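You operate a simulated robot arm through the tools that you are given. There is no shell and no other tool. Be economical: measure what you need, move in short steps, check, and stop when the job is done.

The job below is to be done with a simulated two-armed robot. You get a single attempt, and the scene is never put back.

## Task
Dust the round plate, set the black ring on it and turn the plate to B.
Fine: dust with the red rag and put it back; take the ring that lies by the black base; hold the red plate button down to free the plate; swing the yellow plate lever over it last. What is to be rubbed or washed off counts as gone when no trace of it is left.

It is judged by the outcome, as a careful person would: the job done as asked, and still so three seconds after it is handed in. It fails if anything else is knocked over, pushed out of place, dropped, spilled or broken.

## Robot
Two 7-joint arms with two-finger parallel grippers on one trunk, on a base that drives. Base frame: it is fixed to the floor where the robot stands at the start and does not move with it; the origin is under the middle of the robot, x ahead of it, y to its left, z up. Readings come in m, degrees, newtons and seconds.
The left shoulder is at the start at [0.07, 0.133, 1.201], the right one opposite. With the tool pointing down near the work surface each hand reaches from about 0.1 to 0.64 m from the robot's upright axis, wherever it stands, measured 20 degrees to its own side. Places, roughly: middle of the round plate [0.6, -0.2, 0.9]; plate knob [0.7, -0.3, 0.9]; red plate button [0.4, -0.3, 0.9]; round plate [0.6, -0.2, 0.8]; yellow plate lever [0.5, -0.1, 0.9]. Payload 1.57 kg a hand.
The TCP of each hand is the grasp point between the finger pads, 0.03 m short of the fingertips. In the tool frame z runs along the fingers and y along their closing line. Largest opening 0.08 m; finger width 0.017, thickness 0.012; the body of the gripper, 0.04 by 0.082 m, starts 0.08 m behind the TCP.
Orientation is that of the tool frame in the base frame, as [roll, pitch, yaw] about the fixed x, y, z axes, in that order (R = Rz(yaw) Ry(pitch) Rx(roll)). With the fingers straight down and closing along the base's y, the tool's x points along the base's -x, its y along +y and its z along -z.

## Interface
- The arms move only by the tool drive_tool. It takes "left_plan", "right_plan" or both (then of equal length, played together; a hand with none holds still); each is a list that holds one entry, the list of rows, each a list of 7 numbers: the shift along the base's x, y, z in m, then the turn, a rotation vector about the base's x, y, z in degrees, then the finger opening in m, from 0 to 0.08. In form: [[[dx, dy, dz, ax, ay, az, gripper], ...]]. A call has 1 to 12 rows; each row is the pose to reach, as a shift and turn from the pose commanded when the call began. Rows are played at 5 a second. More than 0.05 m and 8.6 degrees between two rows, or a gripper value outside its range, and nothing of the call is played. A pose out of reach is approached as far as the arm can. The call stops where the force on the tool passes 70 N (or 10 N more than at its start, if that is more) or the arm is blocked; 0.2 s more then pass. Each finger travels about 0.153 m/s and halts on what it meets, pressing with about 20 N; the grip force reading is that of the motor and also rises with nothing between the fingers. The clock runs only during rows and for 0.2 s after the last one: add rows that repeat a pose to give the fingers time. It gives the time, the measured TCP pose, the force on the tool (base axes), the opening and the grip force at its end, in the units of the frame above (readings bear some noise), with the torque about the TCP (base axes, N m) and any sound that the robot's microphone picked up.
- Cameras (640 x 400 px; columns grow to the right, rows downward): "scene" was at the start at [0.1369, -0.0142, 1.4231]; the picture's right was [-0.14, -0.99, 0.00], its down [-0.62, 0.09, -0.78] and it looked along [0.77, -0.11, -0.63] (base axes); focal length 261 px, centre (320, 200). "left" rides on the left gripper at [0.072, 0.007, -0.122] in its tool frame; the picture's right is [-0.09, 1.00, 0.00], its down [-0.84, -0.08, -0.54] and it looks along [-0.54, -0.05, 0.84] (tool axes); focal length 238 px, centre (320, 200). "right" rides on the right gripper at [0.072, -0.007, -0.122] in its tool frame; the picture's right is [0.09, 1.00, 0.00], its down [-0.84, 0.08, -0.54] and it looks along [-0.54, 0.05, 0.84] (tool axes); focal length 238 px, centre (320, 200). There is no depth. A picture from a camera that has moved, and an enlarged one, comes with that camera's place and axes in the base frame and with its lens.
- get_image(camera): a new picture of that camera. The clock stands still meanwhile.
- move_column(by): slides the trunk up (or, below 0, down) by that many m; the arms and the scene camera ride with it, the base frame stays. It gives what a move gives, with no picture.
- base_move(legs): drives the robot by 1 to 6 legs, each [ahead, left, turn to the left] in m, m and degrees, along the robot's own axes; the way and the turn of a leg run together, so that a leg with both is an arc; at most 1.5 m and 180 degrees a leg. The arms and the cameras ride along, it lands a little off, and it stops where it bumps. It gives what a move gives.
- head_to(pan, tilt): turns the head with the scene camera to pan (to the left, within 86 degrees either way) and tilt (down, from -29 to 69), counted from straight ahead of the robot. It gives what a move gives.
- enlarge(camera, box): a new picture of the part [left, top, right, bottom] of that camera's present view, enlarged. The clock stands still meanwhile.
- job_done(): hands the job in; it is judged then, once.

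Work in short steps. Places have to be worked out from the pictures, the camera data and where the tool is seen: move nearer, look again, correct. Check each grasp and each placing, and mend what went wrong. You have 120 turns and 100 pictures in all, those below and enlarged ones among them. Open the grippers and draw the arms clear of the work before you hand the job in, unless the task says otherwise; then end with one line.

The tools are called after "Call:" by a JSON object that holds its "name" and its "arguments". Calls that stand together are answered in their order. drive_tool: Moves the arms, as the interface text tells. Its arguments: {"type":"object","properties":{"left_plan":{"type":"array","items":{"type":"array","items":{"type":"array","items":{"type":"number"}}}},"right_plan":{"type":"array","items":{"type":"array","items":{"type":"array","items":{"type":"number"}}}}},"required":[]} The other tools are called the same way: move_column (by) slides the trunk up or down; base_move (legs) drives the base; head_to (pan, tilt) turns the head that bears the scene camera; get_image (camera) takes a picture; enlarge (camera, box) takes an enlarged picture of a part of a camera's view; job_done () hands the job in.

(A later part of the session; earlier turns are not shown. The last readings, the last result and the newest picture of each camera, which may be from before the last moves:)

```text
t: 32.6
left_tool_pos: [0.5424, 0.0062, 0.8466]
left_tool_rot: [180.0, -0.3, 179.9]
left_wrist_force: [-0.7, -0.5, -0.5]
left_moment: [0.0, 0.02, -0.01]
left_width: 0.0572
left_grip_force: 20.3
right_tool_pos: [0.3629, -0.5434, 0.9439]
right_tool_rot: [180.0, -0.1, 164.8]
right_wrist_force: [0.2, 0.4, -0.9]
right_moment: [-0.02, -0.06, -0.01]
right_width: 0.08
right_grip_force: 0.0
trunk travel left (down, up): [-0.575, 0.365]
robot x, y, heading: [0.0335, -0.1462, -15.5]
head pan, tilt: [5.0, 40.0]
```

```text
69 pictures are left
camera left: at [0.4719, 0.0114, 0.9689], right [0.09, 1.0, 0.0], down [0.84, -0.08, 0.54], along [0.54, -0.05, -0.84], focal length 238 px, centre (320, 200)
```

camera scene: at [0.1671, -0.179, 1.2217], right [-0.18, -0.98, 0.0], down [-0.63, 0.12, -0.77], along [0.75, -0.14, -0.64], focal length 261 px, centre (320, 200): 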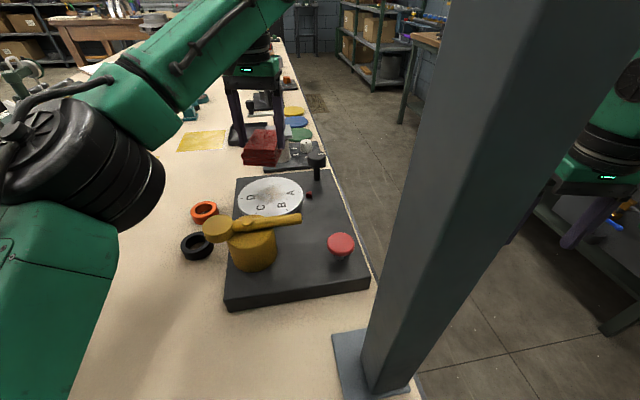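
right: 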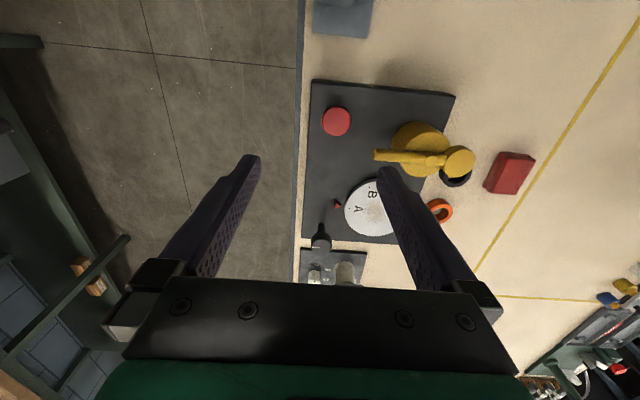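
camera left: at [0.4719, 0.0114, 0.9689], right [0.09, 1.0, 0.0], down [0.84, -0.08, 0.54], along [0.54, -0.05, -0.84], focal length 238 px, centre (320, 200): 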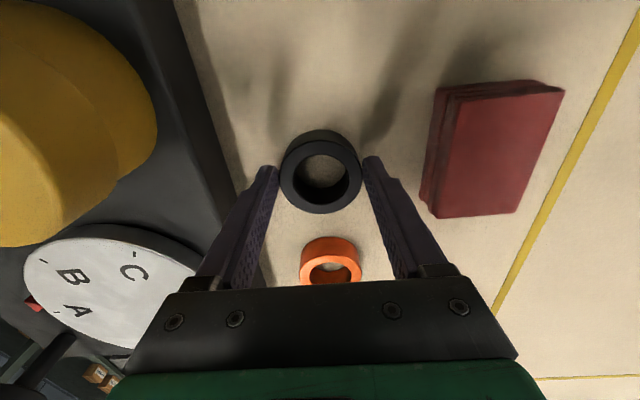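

Gripped (0.057). I lift straight up, then carry above the plate centre.

Call:
{"name": "drive_tool", "arguments": {"left_plan": [[[0, 0, 0.04, 0, 0, 0, 0.03], [0, 0, 0.08, 0, 0, 0, 0.03], [0, 0, 0.12, 0, 0, 0, 0.03], [0.02, -0.03, 0.14, 0, 0, 0, 0.03], [0.04, -0.06, 0.14, 0, 0, 0, 0.03], [0.055, -0.1, 0.14, 0, 0, 0, 0.03], [0.065, -0.13, 0.14, 0, 0, 0, 0.03], [0.07, -0.155, 0.14, 0, 0, 0, 0.03], [0.07, -0.155, 0.14, 0, 0, 0, 0.03]]]}}

Call:
{"name": "get_image", "arguments": {"camera": "left"}}

Call:
{"name": "enlarge", "arguments": {"camera": "scene", "box": [180, 100, 400, 300]}}

```text
t: 34.6
left_tool_pos: [0.6133, -0.1487, 0.9861]
left_tool_rot: [180.0, -0.2, 180.0]
left_wrist_force: [0.5, 0.2, -2.5]
left_moment: [-0.02, 0.01, -0.01]
left_width: 0.0571
left_grip_force: 20.6
right_tool_pos: [0.3638, -0.5418, 0.9448]
right_tool_rot: [-179.8, 0.0, 164.7]
right_wrist_force: [0.4, -0.1, -0.2]
right_moment: [0.0, -0.02, 0.02]
right_width: 0.0801
right_grip_force: 0.1
trunk travel left (down, up): [-0.575, 0.365]
robot x, y, heading: [0.0317, -0.1462, -15.2]
head pan, tilt: [5.0, 40.0]
```

```text
68 pictures are left
camera left: at [0.5418, -0.1425, 1.1084], right [0.09, 1.0, 0.0], down [0.84, -0.08, 0.54], along [0.54, -0.05, -0.84], focal length 238 px, centre (320, 200)
```

left: 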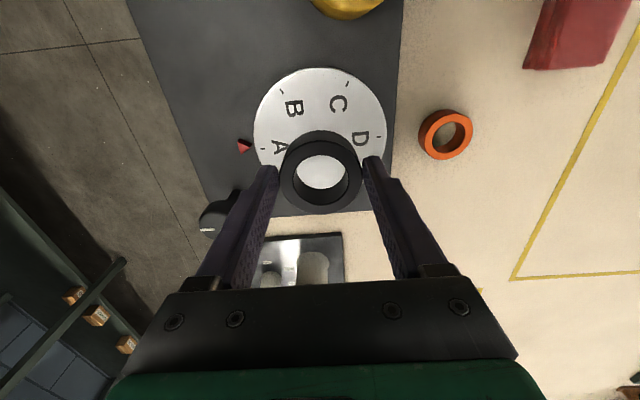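

```text
2.00 times, centred on (290, 200) of scene
camera zoom: at [0.1674, -0.1782, 1.2217], right [-0.18, -0.98, 0.0], down [-0.63, 0.11, -0.77], along [0.75, -0.14, -0.64], focal length 522 px, centre (380, 200)
```

zoom: 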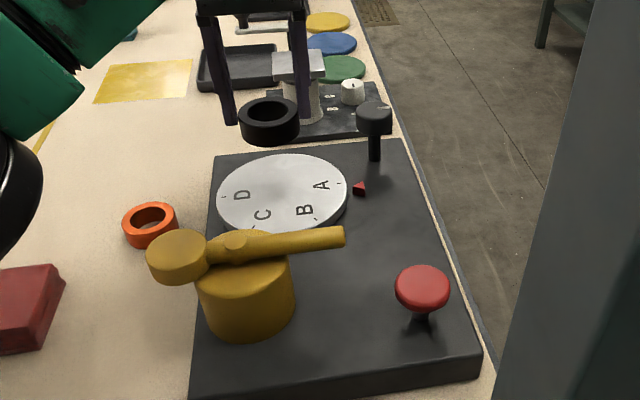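

A/D ticks put the plate centre at about (0.622,-0.151). I correct and lower to just above the plate.

Call:
{"name": "drive_tool", "arguments": {"left_plan": [[[0.006, -0.002, -0.03, 0, 0, 0, 0.03], [0.006, -0.002, -0.055, 0, 0, 0, 0.03], [0.006, -0.002, -0.072, 0, 0, 0, 0.03], [0.006, -0.002, -0.077, 0, 0, 0, 0.03], [0.006, -0.002, -0.077, 0, 0, 0, 0.03]]]}}

Call:
{"name": "get_image", "arguments": {"camera": "left"}}

Call:
{"name": "enlarge", "arguments": {"camera": "scene", "box": [220, 150, 330, 230]}}

```text
t: 35.8
left_tool_pos: [0.6193, -0.1501, 0.9094]
left_tool_rot: [-179.9, -0.1, -180.0]
left_wrist_force: [-0.6, 0.2, -1.1]
left_moment: [0.01, 0.04, -0.02]
left_width: 0.0573
left_grip_force: 20.4
right_tool_pos: [0.3633, -0.5426, 0.945]
right_tool_rot: [180.0, -0.1, 164.8]
right_wrist_force: [0.0, 0.9, 0.2]
right_moment: [-0.03, 0.01, 0.03]
right_width: 0.0798
right_grip_force: 0.0
trunk travel left (down, up): [-0.575, 0.365]
robot x, y, heading: [0.035, -0.1466, -15.0]
head pan, tilt: [5.0, 40.0]
```

```text
66 pictures are left
camera left: at [0.548, -0.1447, 1.031], right [0.09, 1.0, 0.0], down [0.84, -0.08, 0.54], along [0.54, -0.05, -0.84], focal length 238 px, centre (320, 200)
```

left: 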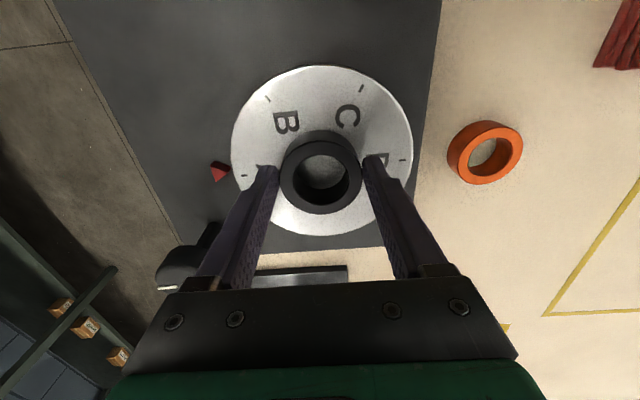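

```text
5.00 times, centred on (275, 190) of scene
camera zoom: at [0.1673, -0.1789, 1.2217], right [-0.18, -0.98, 0.0], down [-0.63, 0.11, -0.77], along [0.75, -0.14, -0.64], focal length 1305 px, centre (545, 250)
```

zoom: 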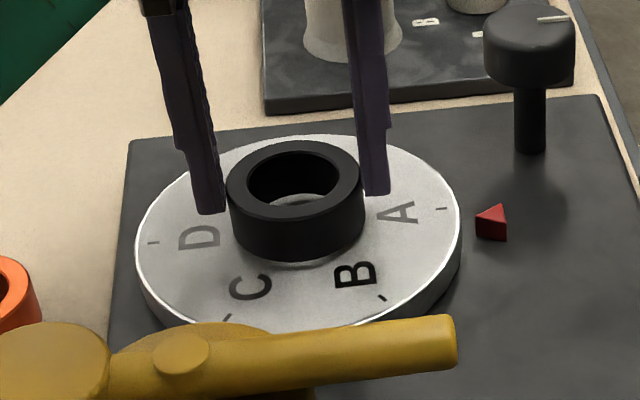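

Ring centred within ~2 mm. I nudge and set it down.

Call:
{"name": "drive_tool", "arguments": {"left_plan": [[[0.002, 0.001, -0.002, 0, 0, 0, 0.03], [0.002, 0.001, -0.0045, 0, 0, 0, 0.03], [0.002, 0.001, -0.0045, 0, 0, 0, 0.03]]]}}

```text
t: 36.6
left_tool_pos: [0.6216, -0.1504, 0.905]
left_tool_rot: [-180.0, -0.3, 180.0]
left_wrist_force: [0.2, 0.2, -1.1]
left_moment: [-0.01, 0.03, -0.01]
left_width: 0.0575
left_grip_force: 20.2
right_tool_pos: [0.3645, -0.5415, 0.9447]
right_tool_rot: [180.0, -0.1, 164.8]
right_wrist_force: [0.2, -0.1, 0.0]
right_moment: [0.01, 0.01, -0.02]
right_width: 0.0799
right_grip_force: 0.0
trunk travel left (down, up): [-0.575, 0.365]
robot x, y, heading: [0.0351, -0.1502, -15.3]
head pan, tilt: [5.0, 40.0]
```

No contact yet; another 2 mm down.

Call:
{"name": "drive_tool", "arguments": {"left_plan": [[[0, 0, -0.001, 0, 0, 0, 0.03], [0, 0, -0.002, 0, 0, 0, 0.03], [0, 0, -0.002, 0, 0, 0, 0.03]]]}}

```text
t: 37.4
left_tool_pos: [0.6222, -0.1507, 0.9034]
left_tool_rot: [179.9, 0.1, -179.9]
left_wrist_force: [2.3, 1.5, 3.6]
left_moment: [-0.06, 0.0, 0.03]
left_width: 0.0574
left_grip_force: 20.0
right_tool_pos: [0.3627, -0.5416, 0.9435]
right_tool_rot: [-179.9, 0.0, 164.9]
right_wrist_force: [-0.5, 0.0, -0.2]
right_moment: [0.02, 0.0, 0.02]
right_width: 0.0799
right_grip_force: 0.0
trunk travel left (down, up): [-0.575, 0.365]
robot x, y, heading: [0.0332, -0.1501, -15.6]
head pan, tilt: [5.0, 40.0]
```

Contact felt. I release and rise, moving off left.

Call:
{"name": "drive_tool", "arguments": {"left_plan": [[[0, 0, 0, 0, 0, 0, 0.065], [0, 0, 0, 0, 0, 0, 0.08], [0, 0, 0, 0, 0, 0, 0.08], [0, 0, 0.03, 0, 0, 0, 0.08], [0, 0, 0.07, 0, 0, 0, 0.08], [0, 0, 0.11, 0, 0, 0, 0.08], [-0.02, 0.04, 0.13, 0, 0, 0, 0.08], [-0.05, 0.08, 0.13, 0, 0, 0, 0.08], [-0.08, 0.12, 0.13, 0, 0, 0, 0.08], [-0.1, 0.15, 0.13, 0, 0, 0, 0.08], [-0.1, 0.15, 0.13, 0, 0, 0, 0.08]]]}}

Call:
{"name": "get_image", "arguments": {"camera": "left"}}

Call:
{"name": "enlarge", "arguments": {"camera": "scene", "box": [200, 120, 380, 300]}}

```text
t: 39.8
left_tool_pos: [0.5219, -0.0006, 1.0321]
left_tool_rot: [-179.9, -0.2, 179.9]
left_wrist_force: [0.0, 0.3, -0.5]
left_moment: [0.01, 0.03, 0.0]
left_width: 0.0802
left_grip_force: 0.0
right_tool_pos: [0.3645, -0.5435, 0.9447]
right_tool_rot: [180.0, -0.1, 164.7]
right_wrist_force: [-0.1, 0.5, 0.0]
right_moment: [-0.02, 0.02, 0.02]
right_width: 0.08
right_grip_force: 0.0
trunk travel left (down, up): [-0.575, 0.365]
robot x, y, heading: [0.0315, -0.1489, -15.2]
head pan, tilt: [5.0, 40.0]
```

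```text
64 pictures are left
camera left: at [0.4496, 0.0053, 1.1547], right [0.09, 1.0, 0.0], down [0.84, -0.08, 0.54], along [0.54, -0.05, -0.84], focal length 238 px, centre (320, 200)
```

left: 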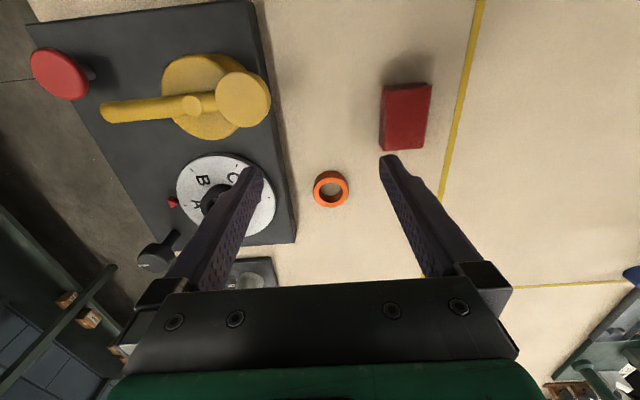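

```text
2.22 times, centred on (290, 210) of scene
camera zoom: at [0.1675, -0.1799, 1.2216], right [-0.18, -0.98, 0.0], down [-0.63, 0.12, -0.77], along [0.75, -0.14, -0.64], focal length 580 px, centre (387, 178)
```

zoom: 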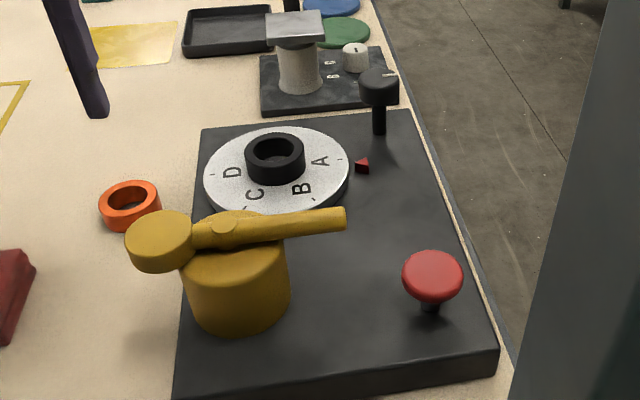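

Ring is on the plate. The knob (~0.696,-0.27,0.905) and button (~0.447,-0.267,0.885) are best reached from the table's right side. I look at the aisle.

Call:
{"name": "head_to", "arguments": {"pan": -60, "tilt": 35}}

Call:
{"name": "get_image", "arguments": {"camera": "scene"}}

Call:
{"name": "head_to", "arguments": {"pan": -20, "tilt": 30}}

Call:
{"name": "get_image", "arguments": {"camera": "scene"}}

```text
t: 41.2
left_tool_pos: [0.5216, -0.0008, 1.0323]
left_tool_rot: [179.9, 0.0, 180.0]
left_wrist_force: [0.2, -0.7, -0.8]
left_moment: [0.01, -0.02, -0.03]
left_width: 0.0801
left_grip_force: 0.1
right_tool_pos: [0.3635, -0.5435, 0.9437]
right_tool_rot: [-179.9, 0.0, 164.8]
right_wrist_force: [-0.2, -0.5, -0.3]
right_moment: [0.0, -0.03, -0.01]
right_width: 0.08
right_grip_force: 0.1
trunk travel left (down, up): [-0.575, 0.365]
robot x, y, heading: [0.0318, -0.1471, -15.4]
head pan, tilt: [-60.0, 35.0]
```

```text
62 pictures are left
camera scene: at [0.1058, -0.2488, 1.2293], right [-0.97, -0.26, 0.0], down [-0.15, 0.55, -0.82], along [0.21, -0.79, -0.57], focal length 261 px, centre (320, 200)
```

scene: 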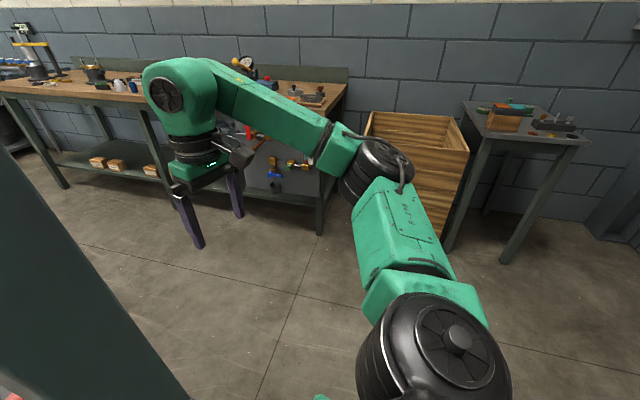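

```text
t: 42.2
left_tool_pos: [0.5216, -0.0003, 1.0326]
left_tool_rot: [179.9, -0.1, -179.9]
left_wrist_force: [-0.9, -0.8, -0.1]
left_moment: [-0.01, 0.01, 0.02]
left_width: 0.0802
left_grip_force: 0.0
right_tool_pos: [0.3637, -0.5418, 0.945]
right_tool_rot: [180.0, 0.0, 164.9]
right_wrist_force: [-0.3, 0.5, 0.3]
right_moment: [0.01, 0.01, 0.02]
right_width: 0.0801
right_grip_force: 0.0
trunk travel left (down, up): [-0.575, 0.365]
robot x, y, heading: [0.0339, -0.1499, -15.6]
head pan, tilt: [-20.0, 30.0]
```

```text
61 pictures are left
camera scene: at [0.1571, -0.216, 1.2371], right [-0.58, -0.82, 0.0], down [-0.41, 0.29, -0.87], along [0.71, -0.5, -0.5], focal length 261 px, centre (320, 200)
```

scene: 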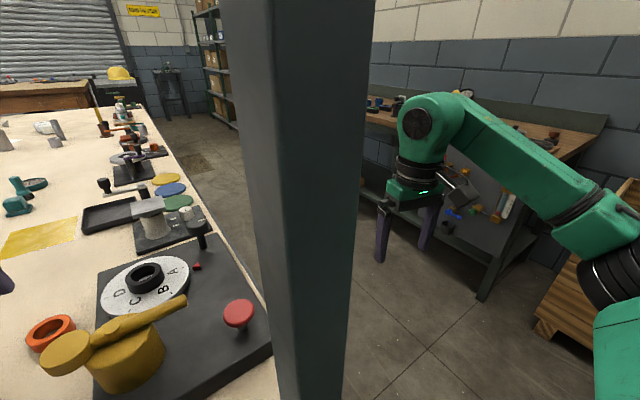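

The aisle is ~1.1 m wide, enough. I retract the left hand toward the body first.

Call:
{"name": "drive_tool", "arguments": {"left_plan": [[[-0.03, 0.03, 0.01, 0, 0, 0, 0.08], [-0.06, 0.05, 0.02, 0, 0, 0, 0.08], [-0.1, 0.07, 0.02, 0, 0, 0, 0.08], [-0.14, 0.09, 0.02, 0, 0, 0, 0.08], [-0.17, 0.1, 0.02, 0, 0, 0, 0.08], [-0.17, 0.1, 0.02, 0, 0, 0, 0.08]]]}}

Call:
{"name": "base_move", "arguments": {"legs": [[-0.3, 0, 0], [0, 0, 15], [-0.02, -0.4, 0]]}}

Call:
{"name": "get_image", "arguments": {"camera": "scene"}}

```text
t: 43.6
left_tool_pos: [0.3965, 0.0269, 1.0253]
left_tool_rot: [180.0, -0.2, -180.0]
left_wrist_force: [0.2, -0.3, 0.7]
left_moment: [0.0, 0.0, -0.01]
left_width: 0.0801
left_grip_force: 0.0
left hand out of reach, approached as far as the arm can: row 3, 4, 5, 6
right_tool_pos: [0.3641, -0.5425, 0.9438]
right_tool_rot: [180.0, -0.2, 164.8]
right_wrist_force: [0.4, -0.2, -0.5]
right_moment: [-0.01, -0.01, -0.01]
right_width: 0.0801
right_grip_force: 0.1
trunk travel left (down, up): [-0.575, 0.365]
robot x, y, heading: [0.0375, -0.1479, -15.4]
head pan, tilt: [-20.0, 30.0]
```

```text
t: 48.7
left_tool_pos: [0.0262, -0.207, 1.0279]
left_tool_rot: [-180.0, -0.1, -164.9]
left_wrist_force: [-0.8, -0.2, 0.2]
left_moment: [-0.01, -0.01, 0.02]
left_width: 0.08
left_grip_force: 0.0
right_tool_pos: [0.1433, -0.763, 0.9443]
right_tool_rot: [-180.0, 0.0, 179.8]
right_wrist_force: [-0.9, -0.8, 0.1]
right_moment: [0.0, 0.01, -0.01]
right_width: 0.0801
right_grip_force: 0.0
trunk travel left (down, up): [-0.575, 0.365]
robot x, y, heading: [-0.2768, -0.4751, -0.1]
head pan, tilt: [-20.0, 30.0]
```

```text
60 pictures are left
camera scene: at [-0.1416, -0.5022, 1.2371], right [-0.35, -0.94, 0.0], down [-0.47, 0.17, -0.87], along [0.81, -0.3, -0.5], focal length 261 px, centre (320, 200)
```

scene: 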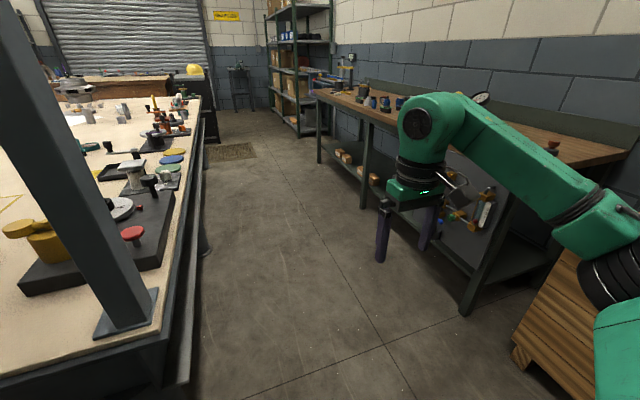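

The aisle is clear. I continue right, then turn left 90°.

Call:
{"name": "base_move", "arguments": {"legs": [[0, -0.4, 0], [0, 0, 90]]}}

Call:
{"name": "head_to", "arguments": {"pan": -30, "tilt": 30}}

Call:
{"name": "get_image", "arguments": {"camera": "scene"}}

```text
t: 55.0
left_tool_pos: [-0.5416, -0.5684, 1.027]
left_tool_rot: [180.0, -0.1, -75.3]
left_wrist_force: [-1.1, -0.1, 0.9]
left_moment: [-0.01, -0.03, 0.02]
left_width: 0.0798
left_grip_force: 0.1
right_tool_pos: [0.0162, -0.4528, 0.9443]
right_tool_rot: [180.0, 0.0, -90.5]
right_wrist_force: [0.7, -0.2, 0.0]
right_moment: [0.03, -0.03, -0.01]
right_width: 0.0798
right_grip_force: 0.0
trunk travel left (down, up): [-0.575, 0.365]
robot x, y, heading: [-0.2811, -0.8758, 89.5]
head pan, tilt: [-20.0, 30.0]
```

```text
t: 55.7
left_tool_pos: [-0.542, -0.5668, 1.0275]
left_tool_rot: [180.0, -0.1, -75.1]
left_wrist_force: [0.1, -0.4, 0.0]
left_moment: [0.0, 0.02, 0.02]
left_width: 0.0801
left_grip_force: 0.0
right_tool_pos: [0.0161, -0.4533, 0.9444]
right_tool_rot: [-180.0, 0.0, -90.3]
right_wrist_force: [0.4, -0.3, 0.3]
right_moment: [0.02, 0.03, 0.02]
right_width: 0.0801
right_grip_force: 0.1
trunk travel left (down, up): [-0.575, 0.365]
robot x, y, heading: [-0.2795, -0.8764, 89.6]
head pan, tilt: [-30.0, 30.0]
```

```text
59 pictures are left
camera scene: at [-0.232, -0.7464, 1.2371], right [0.86, -0.51, 0.0], down [-0.25, -0.43, -0.87], along [0.44, 0.75, -0.5], focal length 261 px, centre (320, 200)
```

scene: 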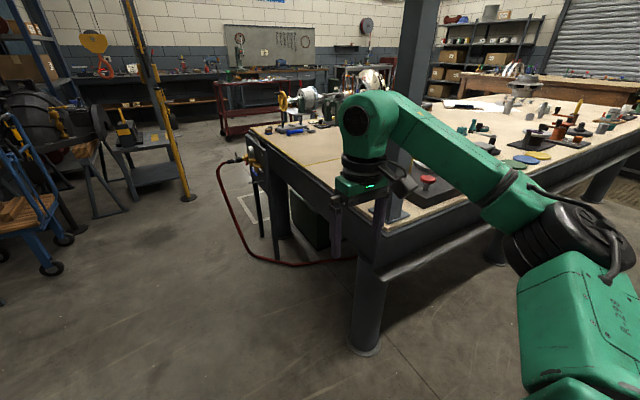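

Right hand is level with the post at y −0.45, so I back off 5 cm and slide right along the table side.

Call:
{"name": "base_move", "arguments": {"legs": [[-0.05, 0, 0], [0, -0.85, 0]]}}

Call:
{"name": "head_to", "arguments": {"pan": 0, "tilt": 40}}

Call:
{"name": "get_image", "arguments": {"camera": "scene"}}

```text
t: 60.8
left_tool_pos: [0.3235, -0.6234, 1.0267]
left_tool_rot: [179.9, 0.0, -75.3]
left_wrist_force: [-0.4, -0.3, -0.3]
left_moment: [0.0, -0.04, -0.01]
left_width: 0.0798
left_grip_force: 0.0
right_tool_pos: [0.8814, -0.5102, 0.9435]
right_tool_rot: [180.0, 0.0, -90.4]
right_wrist_force: [0.3, 0.1, -0.2]
right_moment: [0.0, -0.02, 0.0]
right_width: 0.08
right_grip_force: 0.0
trunk travel left (down, up): [-0.575, 0.365]
robot x, y, heading: [0.5796, -0.9303, 89.3]
head pan, tilt: [-30.0, 30.0]
```

```text
t: 61.8
left_tool_pos: [0.3229, -0.6247, 1.027]
left_tool_rot: [180.0, -0.1, -75.3]
left_wrist_force: [0.1, 0.0, 0.4]
left_moment: [0.01, 0.01, 0.01]
left_width: 0.0801
left_grip_force: 0.0
right_tool_pos: [0.8801, -0.5105, 0.9453]
right_tool_rot: [-180.0, 0.0, -90.5]
right_wrist_force: [1.0, 0.0, 0.2]
right_moment: [-0.01, 0.04, -0.02]
right_width: 0.0802
right_grip_force: 0.0
trunk travel left (down, up): [-0.575, 0.365]
robot x, y, heading: [0.5844, -0.9314, 89.3]
head pan, tilt: [0.0, 40.0]
```

```text
58 pictures are left
camera scene: at [0.587, -0.7965, 1.2217], right [1.0, -0.01, 0.0], down [-0.01, -0.64, -0.77], along [0.01, 0.77, -0.64], focal length 261 px, centre (320, 200)
```

scene: 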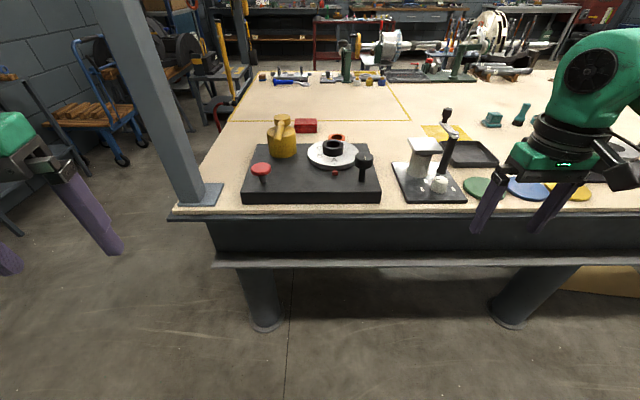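

Now I face the table side with everything within reach. I bring both hands inward and raise them before driving closer.

Call:
{"name": "drive_tool", "arguments": {"left_plan": [[[0.03, 0, 0.0, 0, 0, -4, 0.08], [0.06, 0, 0.0, 0, 0, -8, 0.08], [0.09, 0.0, 0.0, 0, 0, -12, 0.08], [0.127, 0.0, 0.0, 0, 0, -15, 0.08], [0.127, 0.0, 0.0, 0, 0, -15, 0.08]]], "right_plan": [[[-0.04, -0.02, 0.02, 0, 0, 0, 0.08], [-0.08, -0.04, 0.04, 0, 0, 0, 0.08], [-0.12, -0.06, 0.06, 0, 0, 0, 0.08], [-0.16, -0.08, 0.06, 0, 0, 0, 0.08], [-0.16, -0.08, 0.06, 0, 0, 0, 0.08]]]}}

Call:
{"name": "base_move", "arguments": {"legs": [[0.26, 0, 0.7]]}}

Call:
{"name": "get_image", "arguments": {"camera": "scene"}}

Call:
{"name": "get_image", "arguments": {"camera": "right"}}

Call:
{"name": "get_image", "arguments": {"camera": "left"}}

```text
t: 63.0
left_tool_pos: [0.4516, -0.6241, 1.0262]
left_tool_rot: [-179.9, -0.2, -90.3]
left_wrist_force: [-0.9, -0.1, -0.2]
left_moment: [0.01, 0.0, 0.04]
left_width: 0.0799
left_grip_force: 0.0
right_tool_pos: [0.7193, -0.5916, 1.0035]
right_tool_rot: [-180.0, -0.1, -90.5]
right_wrist_force: [0.2, 0.2, 0.0]
right_moment: [0.02, -0.01, 0.02]
right_width: 0.0801
right_grip_force: 0.2
trunk travel left (down, up): [-0.575, 0.365]
robot x, y, heading: [0.582, -0.9267, 89.4]
head pan, tilt: [0.0, 40.0]
```

```text
t: 64.8
left_tool_pos: [0.4476, -0.3653, 1.0261]
left_tool_rot: [-180.0, -0.1, -89.6]
left_wrist_force: [0.6, -0.4, -0.1]
left_moment: [-0.01, 0.0, -0.02]
left_width: 0.0801
left_grip_force: 0.0
right_tool_pos: [0.7162, -0.3299, 1.0036]
right_tool_rot: [-179.9, 0.0, -89.8]
right_wrist_force: [-0.1, -0.3, 0.4]
right_moment: [0.0, 0.0, 0.0]
right_width: 0.08
right_grip_force: 0.1
trunk travel left (down, up): [-0.575, 0.365]
robot x, y, heading: [0.5864, -0.6691, 90.2]
head pan, tilt: [0.0, 40.0]
```

```text
57 pictures are left
camera scene: at [0.586, -0.5374, 1.2217], right [1.0, 0.0, 0.0], down [0.0, -0.64, -0.77], along [0.0, 0.77, -0.64], focal length 261 px, centre (320, 200)
```

scene: 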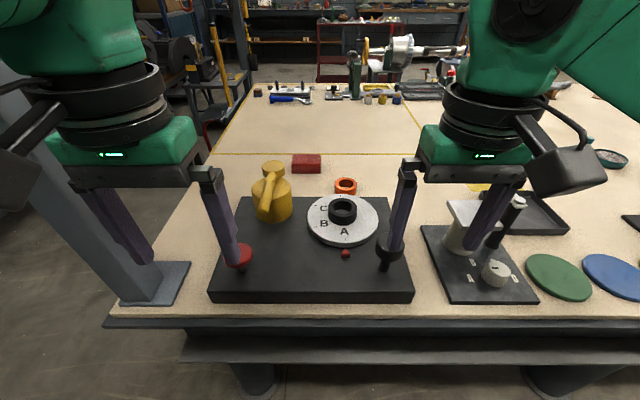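

```text
56 pictures are left
camera right: at [0.7243, -0.4021, 1.1268], right [-1.0, -0.1, 0.0], down [-0.08, 0.84, 0.54], along [-0.05, 0.54, -0.84], focal length 238 px, centre (320, 200)
```

right: 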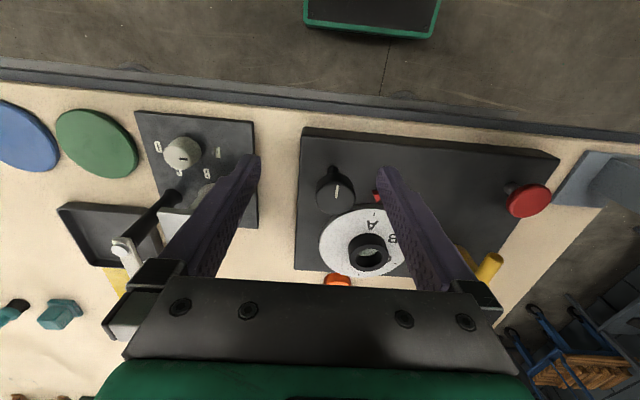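

```text
55 pictures are left
camera left: at [0.4415, -0.4388, 1.1482], right [-1.0, 0.09, 0.0], down [0.07, 0.84, 0.54], along [0.05, 0.54, -0.84], focal length 238 px, centre (320, 200)
```

left: 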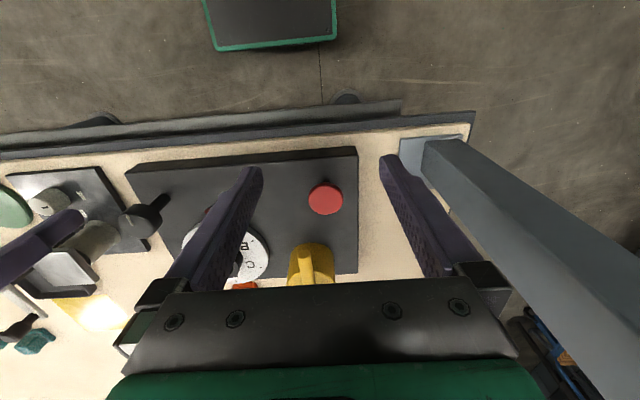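

Good view. I check the left wrist's clearance from the post before moving toward the button.

Call:
{"name": "head_to", "arguments": {"pan": 35, "tilt": 25}}

Call:
{"name": "get_image", "arguments": {"camera": "scene"}}

```text
t: 65.8
left_tool_pos: [0.4476, -0.367, 1.0269]
left_tool_rot: [180.0, -0.1, -89.7]
left_wrist_force: [-0.5, -0.5, -0.1]
left_moment: [0.04, -0.02, -0.01]
left_width: 0.0801
left_grip_force: 0.1
right_tool_pos: [0.7173, -0.3297, 1.0035]
right_tool_rot: [-179.9, 0.0, -89.8]
right_wrist_force: [-1.0, 0.4, -0.2]
right_moment: [0.03, -0.01, 0.0]
right_width: 0.0802
right_grip_force: 0.0
trunk travel left (down, up): [-0.575, 0.365]
robot x, y, heading: [0.5838, -0.6691, 90.4]
head pan, tilt: [35.0, 25.0]
```

```text
54 pictures are left
camera scene: at [0.5333, -0.547, 1.245], right [0.82, 0.58, 0.0], down [0.24, -0.35, -0.91], along [-0.52, 0.74, -0.42], focal length 261 px, centre (320, 200)
```

scene: 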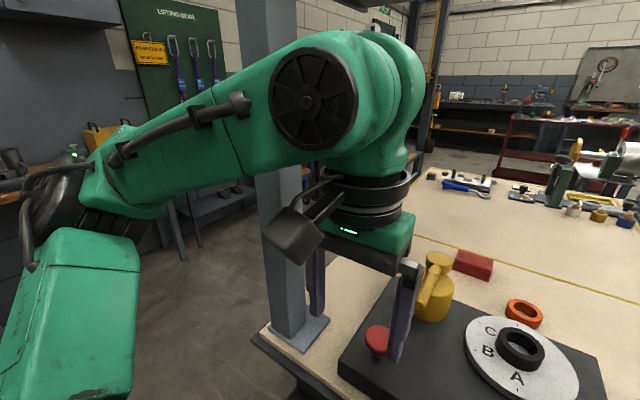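

The left forearm would close in on the post. I back off, shift the base ~0.23 m right and turn left 15° so the left arm comes in parallel to the post.

Call:
{"name": "base_move", "arguments": {"legs": [[-0.18, 0, 0], [0, -0.235, 0], [0, 0, 15]]}}

Call:
{"name": "head_to", "arguments": {"pan": 0, "tilt": 38}}

Call:
{"name": "get_image", "arguments": {"camera": "scene"}}

```text
t: 69.6
left_tool_pos: [0.6097, -0.5912, 1.0257]
left_tool_rot: [-180.0, -0.1, -74.7]
left_wrist_force: [-1.0, -0.1, -0.2]
left_moment: [0.0, -0.02, -0.03]
left_width: 0.0799
left_grip_force: 0.0
right_tool_pos: [0.858, -0.4871, 1.0046]
right_tool_rot: [-180.0, -0.1, -74.9]
right_wrist_force: [-1.0, -0.1, -0.1]
right_moment: [-0.02, 0.01, -0.01]
right_width: 0.0802
right_grip_force: 0.0
trunk travel left (down, up): [-0.575, 0.365]
robot x, y, heading: [0.8177, -0.8517, 105.1]
head pan, tilt: [35.0, 25.0]
```

```text
t: 70.6
left_tool_pos: [0.6096, -0.5909, 1.0258]
left_tool_rot: [-179.9, -0.1, -74.6]
left_wrist_force: [-0.4, -0.8, 0.4]
left_moment: [0.0, -0.03, 0.01]
left_width: 0.0798
left_grip_force: 0.1
right_tool_pos: [0.8603, -0.4878, 1.0038]
right_tool_rot: [-179.9, 0.1, -74.9]
right_wrist_force: [-0.3, -0.1, 0.5]
right_moment: [0.0, 0.05, -0.01]
right_width: 0.08
right_grip_force: 0.1
trunk travel left (down, up): [-0.575, 0.365]
robot x, y, heading: [0.8141, -0.853, 105.0]
head pan, tilt: [0.0, 38.0]
```

```text
53 pictures are left
camera scene: at [0.7854, -0.7203, 1.2247], right [0.97, 0.26, 0.0], down [0.16, -0.59, -0.79], along [-0.21, 0.76, -0.62], focal length 261 px, centre (320, 200)
```

scene: 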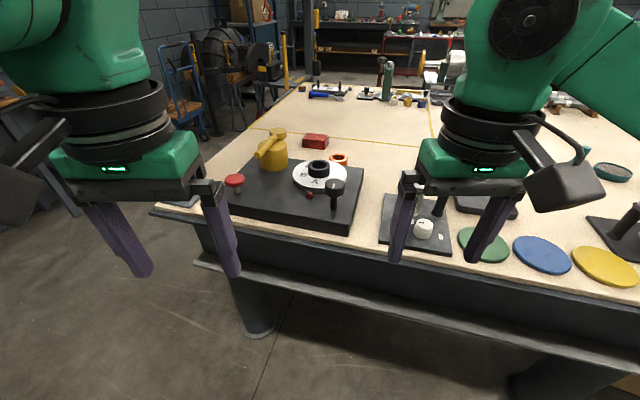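

I move both hands left to face the button and knob columns.

Call:
{"name": "drive_tool", "arguments": {"left_plan": [[[-0.04, 0, 0, 0, 0, 0, 0.04], [-0.08, 0, 0, 0, 0, 0, 0.0], [-0.12, 0, 0, 0, 0, 0, 0.0], [-0.155, 0, 0, 0, 0, 0, 0.0], [-0.155, 0, 0, 0, 0, 0, 0.0], [-0.155, 0, 0, 0, 0, 0, 0.0]]], "right_plan": [[[0, 0, 0, 0, 0, 0, 0.08], [-0.04, -0.01, 0, 0, 0, 0, 0.08], [-0.08, -0.02, 0, 0, 0, 0, 0.08], [-0.12, -0.02, 0, 0, 0, 0, 0.08], [-0.16, -0.02, 0, 0, 0, 0, 0.08], [-0.16, -0.02, 0, 0, 0, 0, 0.08]]]}}

Call:
{"name": "base_move", "arguments": {"legs": [[0.193, -0.052, 0]]}}

Call:
{"name": "head_to", "arguments": {"pan": 15, "tilt": 40}}

Call:
{"name": "get_image", "arguments": {"camera": "scene"}}

Call:
{"name": "get_image", "arguments": {"camera": "left"}}

Call:
{"name": "get_image", "arguments": {"camera": "right"}}

```text
t: 72.0
left_tool_pos: [0.4551, -0.5916, 1.0263]
left_tool_rot: [-180.0, -0.1, -74.7]
left_wrist_force: [0.0, -0.9, 0.3]
left_moment: [0.01, 0.01, -0.02]
left_width: 0.0
left_grip_force: 20.2
right_tool_pos: [0.7007, -0.507, 1.0028]
right_tool_rot: [180.0, -0.1, -74.9]
right_wrist_force: [-0.3, -0.4, -0.8]
right_moment: [-0.01, 0.02, 0.0]
right_width: 0.0802
right_grip_force: 0.0
trunk travel left (down, up): [-0.575, 0.365]
robot x, y, heading: [0.8177, -0.8505, 105.0]
head pan, tilt: [0.0, 38.0]
```

```text
t: 73.6
left_tool_pos: [0.4529, -0.3921, 1.0258]
left_tool_rot: [-180.0, -0.1, -74.8]
left_wrist_force: [0.0, 0.5, -0.1]
left_moment: [0.04, -0.02, -0.01]
left_width: 0.0
left_grip_force: 20.0
right_tool_pos: [0.6998, -0.3067, 1.003]
right_tool_rot: [180.0, -0.1, -74.7]
right_wrist_force: [0.7, 0.7, 0.8]
right_moment: [0.0, -0.01, 0.01]
right_width: 0.08
right_grip_force: 0.1
trunk travel left (down, up): [-0.575, 0.365]
robot x, y, heading: [0.8182, -0.6486, 105.1]
head pan, tilt: [0.0, 38.0]
```

```text
t: 74.3
left_tool_pos: [0.4531, -0.3914, 1.0257]
left_tool_rot: [-179.9, 0.0, -74.6]
left_wrist_force: [0.0, 0.5, 0.2]
left_moment: [0.02, 0.02, 0.02]
left_width: 0.0
left_grip_force: 19.6
right_tool_pos: [0.7001, -0.3073, 1.0031]
right_tool_rot: [179.9, -0.1, -74.7]
right_wrist_force: [0.5, 0.1, -0.4]
right_moment: [0.02, 0.02, 0.02]
right_width: 0.0803
right_grip_force: 0.0
trunk travel left (down, up): [-0.575, 0.365]
robot x, y, heading: [0.8203, -0.6514, 105.1]
head pan, tilt: [15.0, 40.0]
```

```text
52 pictures are left
camera scene: at [0.7652, -0.5294, 1.2217], right [0.87, 0.5, 0.0], down [0.32, -0.56, -0.77], along [-0.38, 0.66, -0.64], focal length 261 px, centre (320, 200)
```

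scene: 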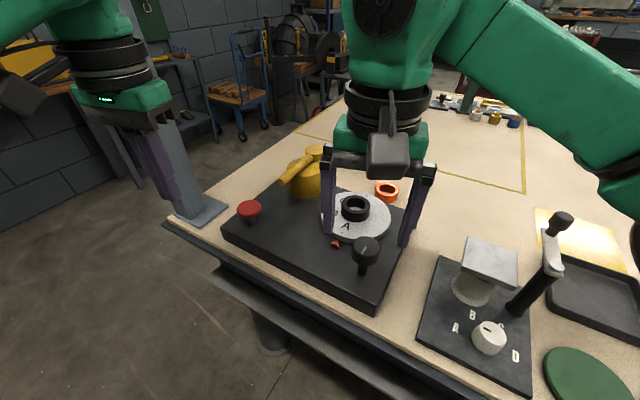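

```text
51 pictures are left
camera left: at [0.4659, -0.4631, 1.1478], right [-0.98, -0.17, 0.0], down [-0.15, 0.83, 0.54], along [-0.09, 0.53, -0.84], focal length 238 px, centre (320, 200)
```

left: 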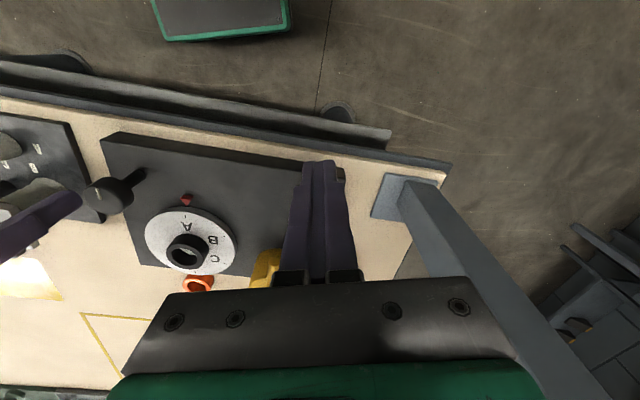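

```text
50 pictures are left
camera right: at [0.7253, -0.3745, 1.1259], right [-0.94, -0.35, 0.0], down [-0.29, 0.79, 0.54], along [-0.19, 0.51, -0.84], focal length 238 px, centre (320, 200)
```

right: 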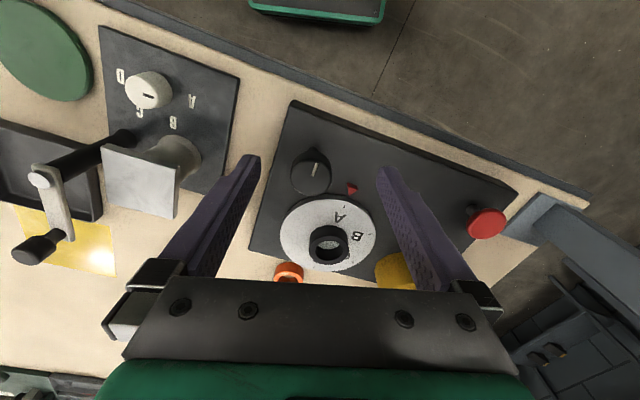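

The "box" is the wrist camera, so clearance is fine. Knob at (0.696,-0.267,0.905), button at (0.456,-0.271,0.885). I lower the right hand over the knob and bring the left hand above the button.

Call:
{"name": "drive_tool", "arguments": {"right_plan": [[[-0.004, 0.02, 0, 0, 0, 0, 0.08], [-0.004, 0.04, 0, 0, 0, 0, 0.08], [-0.004, 0.04, -0.03, 0, 0, 0, 0.08], [-0.004, 0.04, -0.06, 0, 0, 0, 0.08], [-0.004, 0.04, -0.06, 0, 0, 0, 0.08]]], "left_plan": [[[0.003, 0.03, 0, 0, 0, 0, 0], [0.003, 0.06, 0, 0, 0, 0, 0], [0.003, 0.09, 0, 0, 0, 0, 0], [0.003, 0.12, 0, 0, 0, 0, 0], [0.003, 0.12, -0.03, 0, 0, 0, 0]]]}}

Call:
{"name": "get_image", "arguments": {"camera": "right"}}

Call:
{"name": "get_image", "arguments": {"camera": "scene"}}

```text
t: 75.5
left_tool_pos: [0.4564, -0.2726, 0.9959]
left_tool_rot: [-179.8, -0.1, -74.6]
left_wrist_force: [0.7, -0.6, 0.0]
left_moment: [-0.01, -0.03, 0.02]
left_width: 0.0
left_grip_force: 19.7
right_tool_pos: [0.6949, -0.267, 0.9446]
right_tool_rot: [-179.9, 0.0, -74.8]
right_wrist_force: [-0.4, 0.0, -0.3]
right_moment: [0.0, -0.03, 0.01]
right_width: 0.0798
right_grip_force: 0.1
trunk travel left (down, up): [-0.575, 0.365]
robot x, y, heading: [0.8206, -0.6478, 105.2]
head pan, tilt: [15.0, 40.0]
```

```text
49 pictures are left
camera right: at [0.7207, -0.3347, 1.0658], right [-0.94, -0.35, 0.0], down [-0.29, 0.79, 0.54], along [-0.19, 0.51, -0.84], focal length 238 px, centre (320, 200)
```

right: 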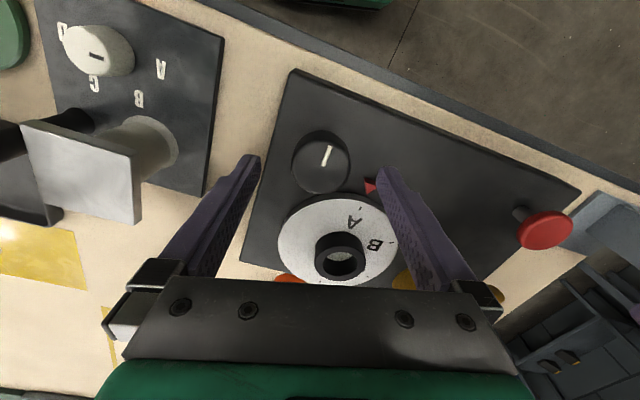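

```text
48 pictures are left
camera scene: at [0.7635, -0.5302, 1.2218], right [0.87, 0.5, 0.0], down [0.32, -0.56, -0.77], along [-0.38, 0.66, -0.64], focal length 261 px, centre (320, 200)
```

scene: 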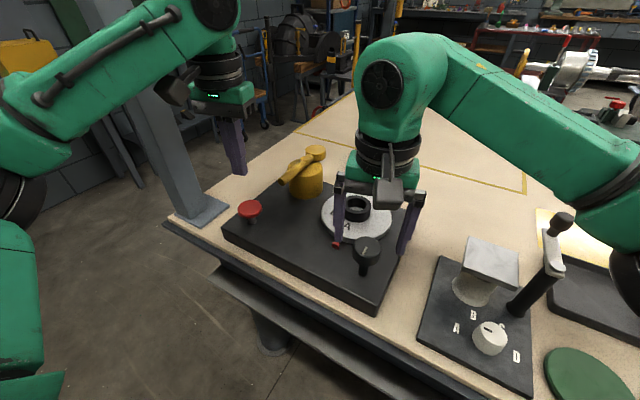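

Both aligned. I lower the right hand around the knob head.

Call:
{"name": "drive_tool", "arguments": {"right_plan": [[[0, 0, -0.02, 0, 0, 0, 0.08], [0, 0, -0.04, 0, 0, 0, 0.08], [0, 0, -0.048, 0, 0, 0, 0.08], [0, 0, -0.048, 0, 0, 0, 0.05], [0, 0, -0.048, 0, 0, 0, 0.02], [0, 0, -0.048, 0, 0, 0, 0.02], [0, 0, -0.048, 0, 0, 0, 0.02]]]}}

Call:
{"name": "get_image", "arguments": {"camera": "right"}}

Call:
{"name": "enlarge", "arguments": {"camera": "scene", "box": [220, 130, 460, 310]}}

```text
t: 77.1
left_tool_pos: [0.4554, -0.2728, 0.9958]
left_tool_rot: [-179.9, -0.2, -74.6]
left_wrist_force: [0.5, -0.9, 0.3]
left_moment: [-0.01, 0.01, 0.0]
left_width: 0.0
left_grip_force: 19.7
right_tool_pos: [0.6933, -0.2646, 0.8967]
right_tool_rot: [-179.9, 0.0, -74.8]
right_wrist_force: [-7.3, -1.1, -2.3]
right_moment: [0.06, 0.19, 0.02]
right_width: 0.0435
right_grip_force: 44.6
trunk travel left (down, up): [-0.575, 0.365]
robot x, y, heading: [0.8216, -0.6458, 105.1]
head pan, tilt: [15.0, 40.0]
```

```text
47 pictures are left
camera right: at [0.7199, -0.3342, 1.0179], right [-0.94, -0.35, 0.0], down [-0.29, 0.79, 0.54], along [-0.19, 0.51, -0.84], focal length 238 px, centre (320, 200)
```

right: 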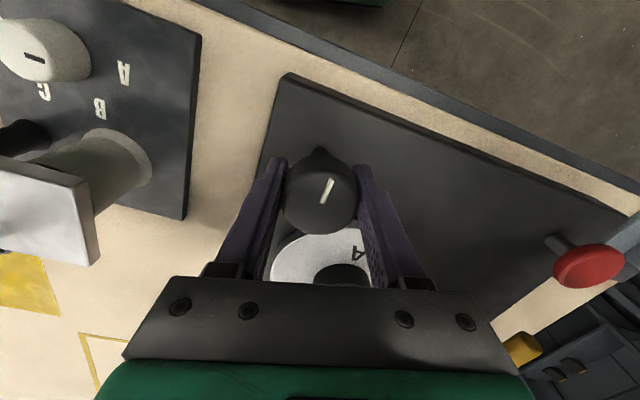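

```text
2.22 times, centred on (340, 220) of scene
camera zoom: at [0.7631, -0.5296, 1.2216], right [0.87, 0.5, 0.0], down [0.32, -0.56, -0.77], along [-0.38, 0.66, -0.64], focal length 580 px, centre (276, 156)
```

zoom: 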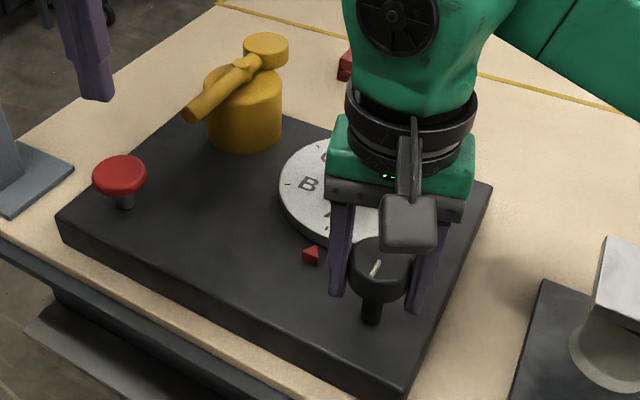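

Knob gripped (0.0435). Now the left closed fingers descend on the button.

Call:
{"name": "drive_tool", "arguments": {"left_plan": [[[0, 0, -0.03, 0, 0, 0, 0], [0, 0, -0.06, 0, 0, 0, 0], [0, 0, -0.075, 0, 0, 0, 0], [0, 0, -0.082, 0, 0, 0, 0], [0, 0, -0.082, 0, 0, 0, 0]]], "right_plan": [[[-0.001, 0, 0, 0, 0, 0, 0.02], [-0.0015, 0, 0, 0, 0, 0, 0.02], [-0.0015, 0, 0, 0, 0, 0, 0.02], [-0.0015, 0, 0, 0, 0, 0, 0.02], [-0.0015, 0, 0, 0, 0, 0, 0.02]]]}}

Call:
{"name": "enlarge", "arguments": {"camera": "scene", "box": [200, 130, 440, 310]}}

```text
t: 78.3
left_tool_pos: [0.4554, -0.2715, 0.914]
left_tool_rot: [-179.9, 0.0, -74.6]
left_wrist_force: [0.4, -0.7, -0.6]
left_moment: [-0.03, -0.04, -0.02]
left_width: 0.0
left_grip_force: 20.2
right_tool_pos: [0.6944, -0.2674, 0.8957]
right_tool_rot: [-179.9, 0.0, -75.0]
right_wrist_force: [-2.9, -0.9, -2.2]
right_moment: [-0.06, -0.3, -0.03]
right_width: 0.0432
right_grip_force: 45.0
trunk travel left (down, up): [-0.575, 0.365]
robot x, y, heading: [0.8155, -0.6494, 105.2]
head pan, tilt: [15.0, 40.0]
```

```text
2.22 times, centred on (320, 220) of scene
camera zoom: at [0.7644, -0.5296, 1.2217], right [0.87, 0.5, 0.0], down [0.32, -0.56, -0.77], along [-0.38, 0.66, -0.64], focal length 580 px, centre (320, 156)
```

zoom: 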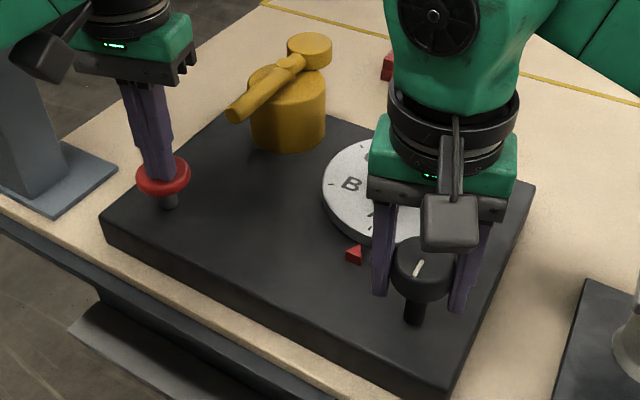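

Fingers are over the button's centre, about to touch. I press down in small increments.

Call:
{"name": "drive_tool", "arguments": {"left_plan": [[[0, 0, -0.004, 0, 0, 0, 0], [0, 0, -0.007, 0, 0, 0, 0], [0, 0, -0.01, 0, 0, 0, 0], [0, 0, -0.01, 0, 0, 0, 0]]]}}

```text
t: 79.3
left_tool_pos: [0.4561, -0.271, 0.9036]
left_tool_rot: [-179.9, -0.1, -74.6]
left_wrist_force: [-1.3, 1.4, 2.8]
left_moment: [0.05, 0.05, 0.01]
left_width: 0.0001
left_grip_force: 20.5
right_tool_pos: [0.694, -0.2653, 0.896]
right_tool_rot: [-180.0, -0.1, -74.8]
right_wrist_force: [-1.5, -1.9, -2.1]
right_moment: [-0.11, -0.06, -0.02]
right_width: 0.0437
right_grip_force: 44.6
trunk travel left (down, up): [-0.575, 0.365]
robot x, y, heading: [0.8213, -0.6481, 105.3]
head pan, tilt: [15.0, 40.0]
```

Call:
{"name": "drive_tool", "arguments": {"left_plan": [[[0, 0, -0.003, 0, 0, 0, 0], [0, 0, -0.006, 0, 0, 0, 0], [0, 0, -0.006, 0, 0, 0, 0]]]}}

Call:
{"name": "enlarge", "arguments": {"camera": "scene", "box": [200, 130, 440, 310]}}

```text
t: 80.1
left_tool_pos: [0.4565, -0.2728, 0.8994]
left_tool_rot: [-179.9, -0.1, -74.8]
left_wrist_force: [0.9, -0.7, 5.8]
left_moment: [0.04, -0.03, 0.01]
left_width: 0.0
left_grip_force: 20.1
right_tool_pos: [0.6939, -0.2675, 0.8967]
right_tool_rot: [180.0, 0.0, -75.0]
right_wrist_force: [-3.4, 0.5, -4.7]
right_moment: [-0.3, -0.07, -0.01]
right_width: 0.0434
right_grip_force: 44.7
trunk travel left (down, up): [-0.575, 0.365]
robot x, y, heading: [0.8185, -0.6502, 105.1]
head pan, tilt: [15.0, 40.0]
```

```text
2.22 times, centred on (320, 220) of scene
camera zoom: at [0.7648, -0.5297, 1.2217], right [0.87, 0.5, 0.0], down [0.32, -0.56, -0.77], along [-0.38, 0.66, -0.64], focal length 580 px, centre (320, 156)
```

zoom: 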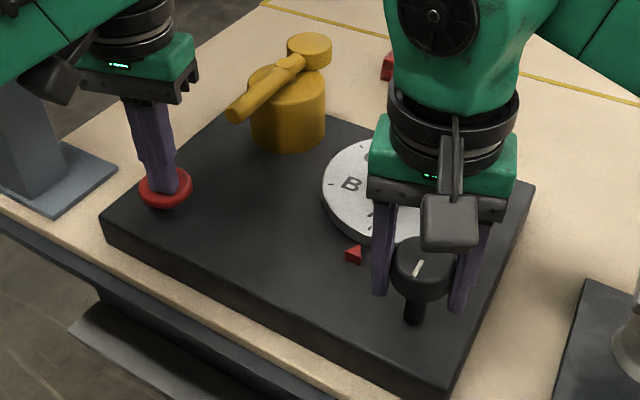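

The button is going down against a spring. I press to the stop.

Call:
{"name": "drive_tool", "arguments": {"left_plan": [[[0, 0, -0.003, 0, 0, 0, 0], [0, 0, -0.006, 0, 0, 0, 0], [0, 0, -0.006, 0, 0, 0, 0]]]}}

```text
t: 80.9
left_tool_pos: [0.4567, -0.2715, 0.895]
left_tool_rot: [-179.9, 0.4, -74.7]
left_wrist_force: [2.0, -8.1, 49.4]
left_moment: [-0.3, -0.01, -0.37]
left_width: 0.0
left_grip_force: 20.1
right_tool_pos: [0.6945, -0.2675, 0.8964]
right_tool_rot: [180.0, 0.2, -75.0]
right_wrist_force: [-18.5, 14.6, -22.7]
right_moment: [-0.17, -0.1, -0.03]
right_width: 0.0434
right_grip_force: 45.2
trunk travel left (down, up): [-0.575, 0.365]
robot x, y, heading: [0.8211, -0.652, 105.2]
head pan, tilt: [15.0, 40.0]
```

Hard stop reached. I ease off 2 mm, keep holding, and turn the knob +16° as a test.

Call:
{"name": "drive_tool", "arguments": {"left_plan": [[[0, 0, 0.003, 0, 0, 0, 0], [0, 0, 0.003, 0, 0, 0, 0], [0, 0, 0.003, 0, 0, 0, 0], [0, 0, 0.003, 0, 0, 0, 0]]], "right_plan": [[[0, 0, 0, 0, 0, 0, 0.02], [0, 0, 0, 0, 0, 8, 0.02], [0, 0, 0, 0, 0, 16, 0.02], [0, 0, 0, 0, 0, 16, 0.02]]]}}

Call:
{"name": "enlarge", "arguments": {"camera": "scene", "box": [200, 130, 440, 310]}}

```text
t: 81.9
left_tool_pos: [0.456, -0.272, 0.8956]
left_tool_rot: [-180.0, 0.1, -74.6]
left_wrist_force: [-2.0, -9.7, 35.2]
left_moment: [-0.05, 0.11, 0.0]
left_width: 0.0001
left_grip_force: 20.3
right_tool_pos: [0.6947, -0.267, 0.8963]
right_tool_rot: [-179.9, 0.1, -58.8]
right_wrist_force: [-11.0, 14.6, -18.5]
right_moment: [0.44, 0.24, 0.03]
right_width: 0.0436
right_grip_force: 45.1
trunk travel left (down, up): [-0.575, 0.365]
robot x, y, heading: [0.8198, -0.6536, 105.2]
head pan, tilt: [15.0, 40.0]
```

```text
2.22 times, centred on (320, 220) of scene
camera zoom: at [0.7654, -0.5302, 1.2219], right [0.87, 0.5, 0.0], down [0.32, -0.56, -0.77], along [-0.38, 0.66, -0.64], focal length 580 px, centre (320, 156)
```

zoom: 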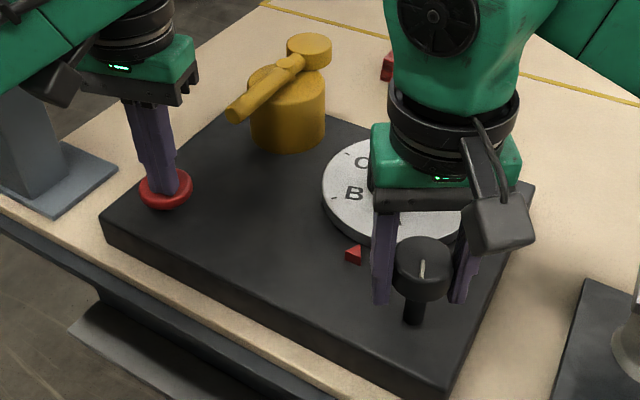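

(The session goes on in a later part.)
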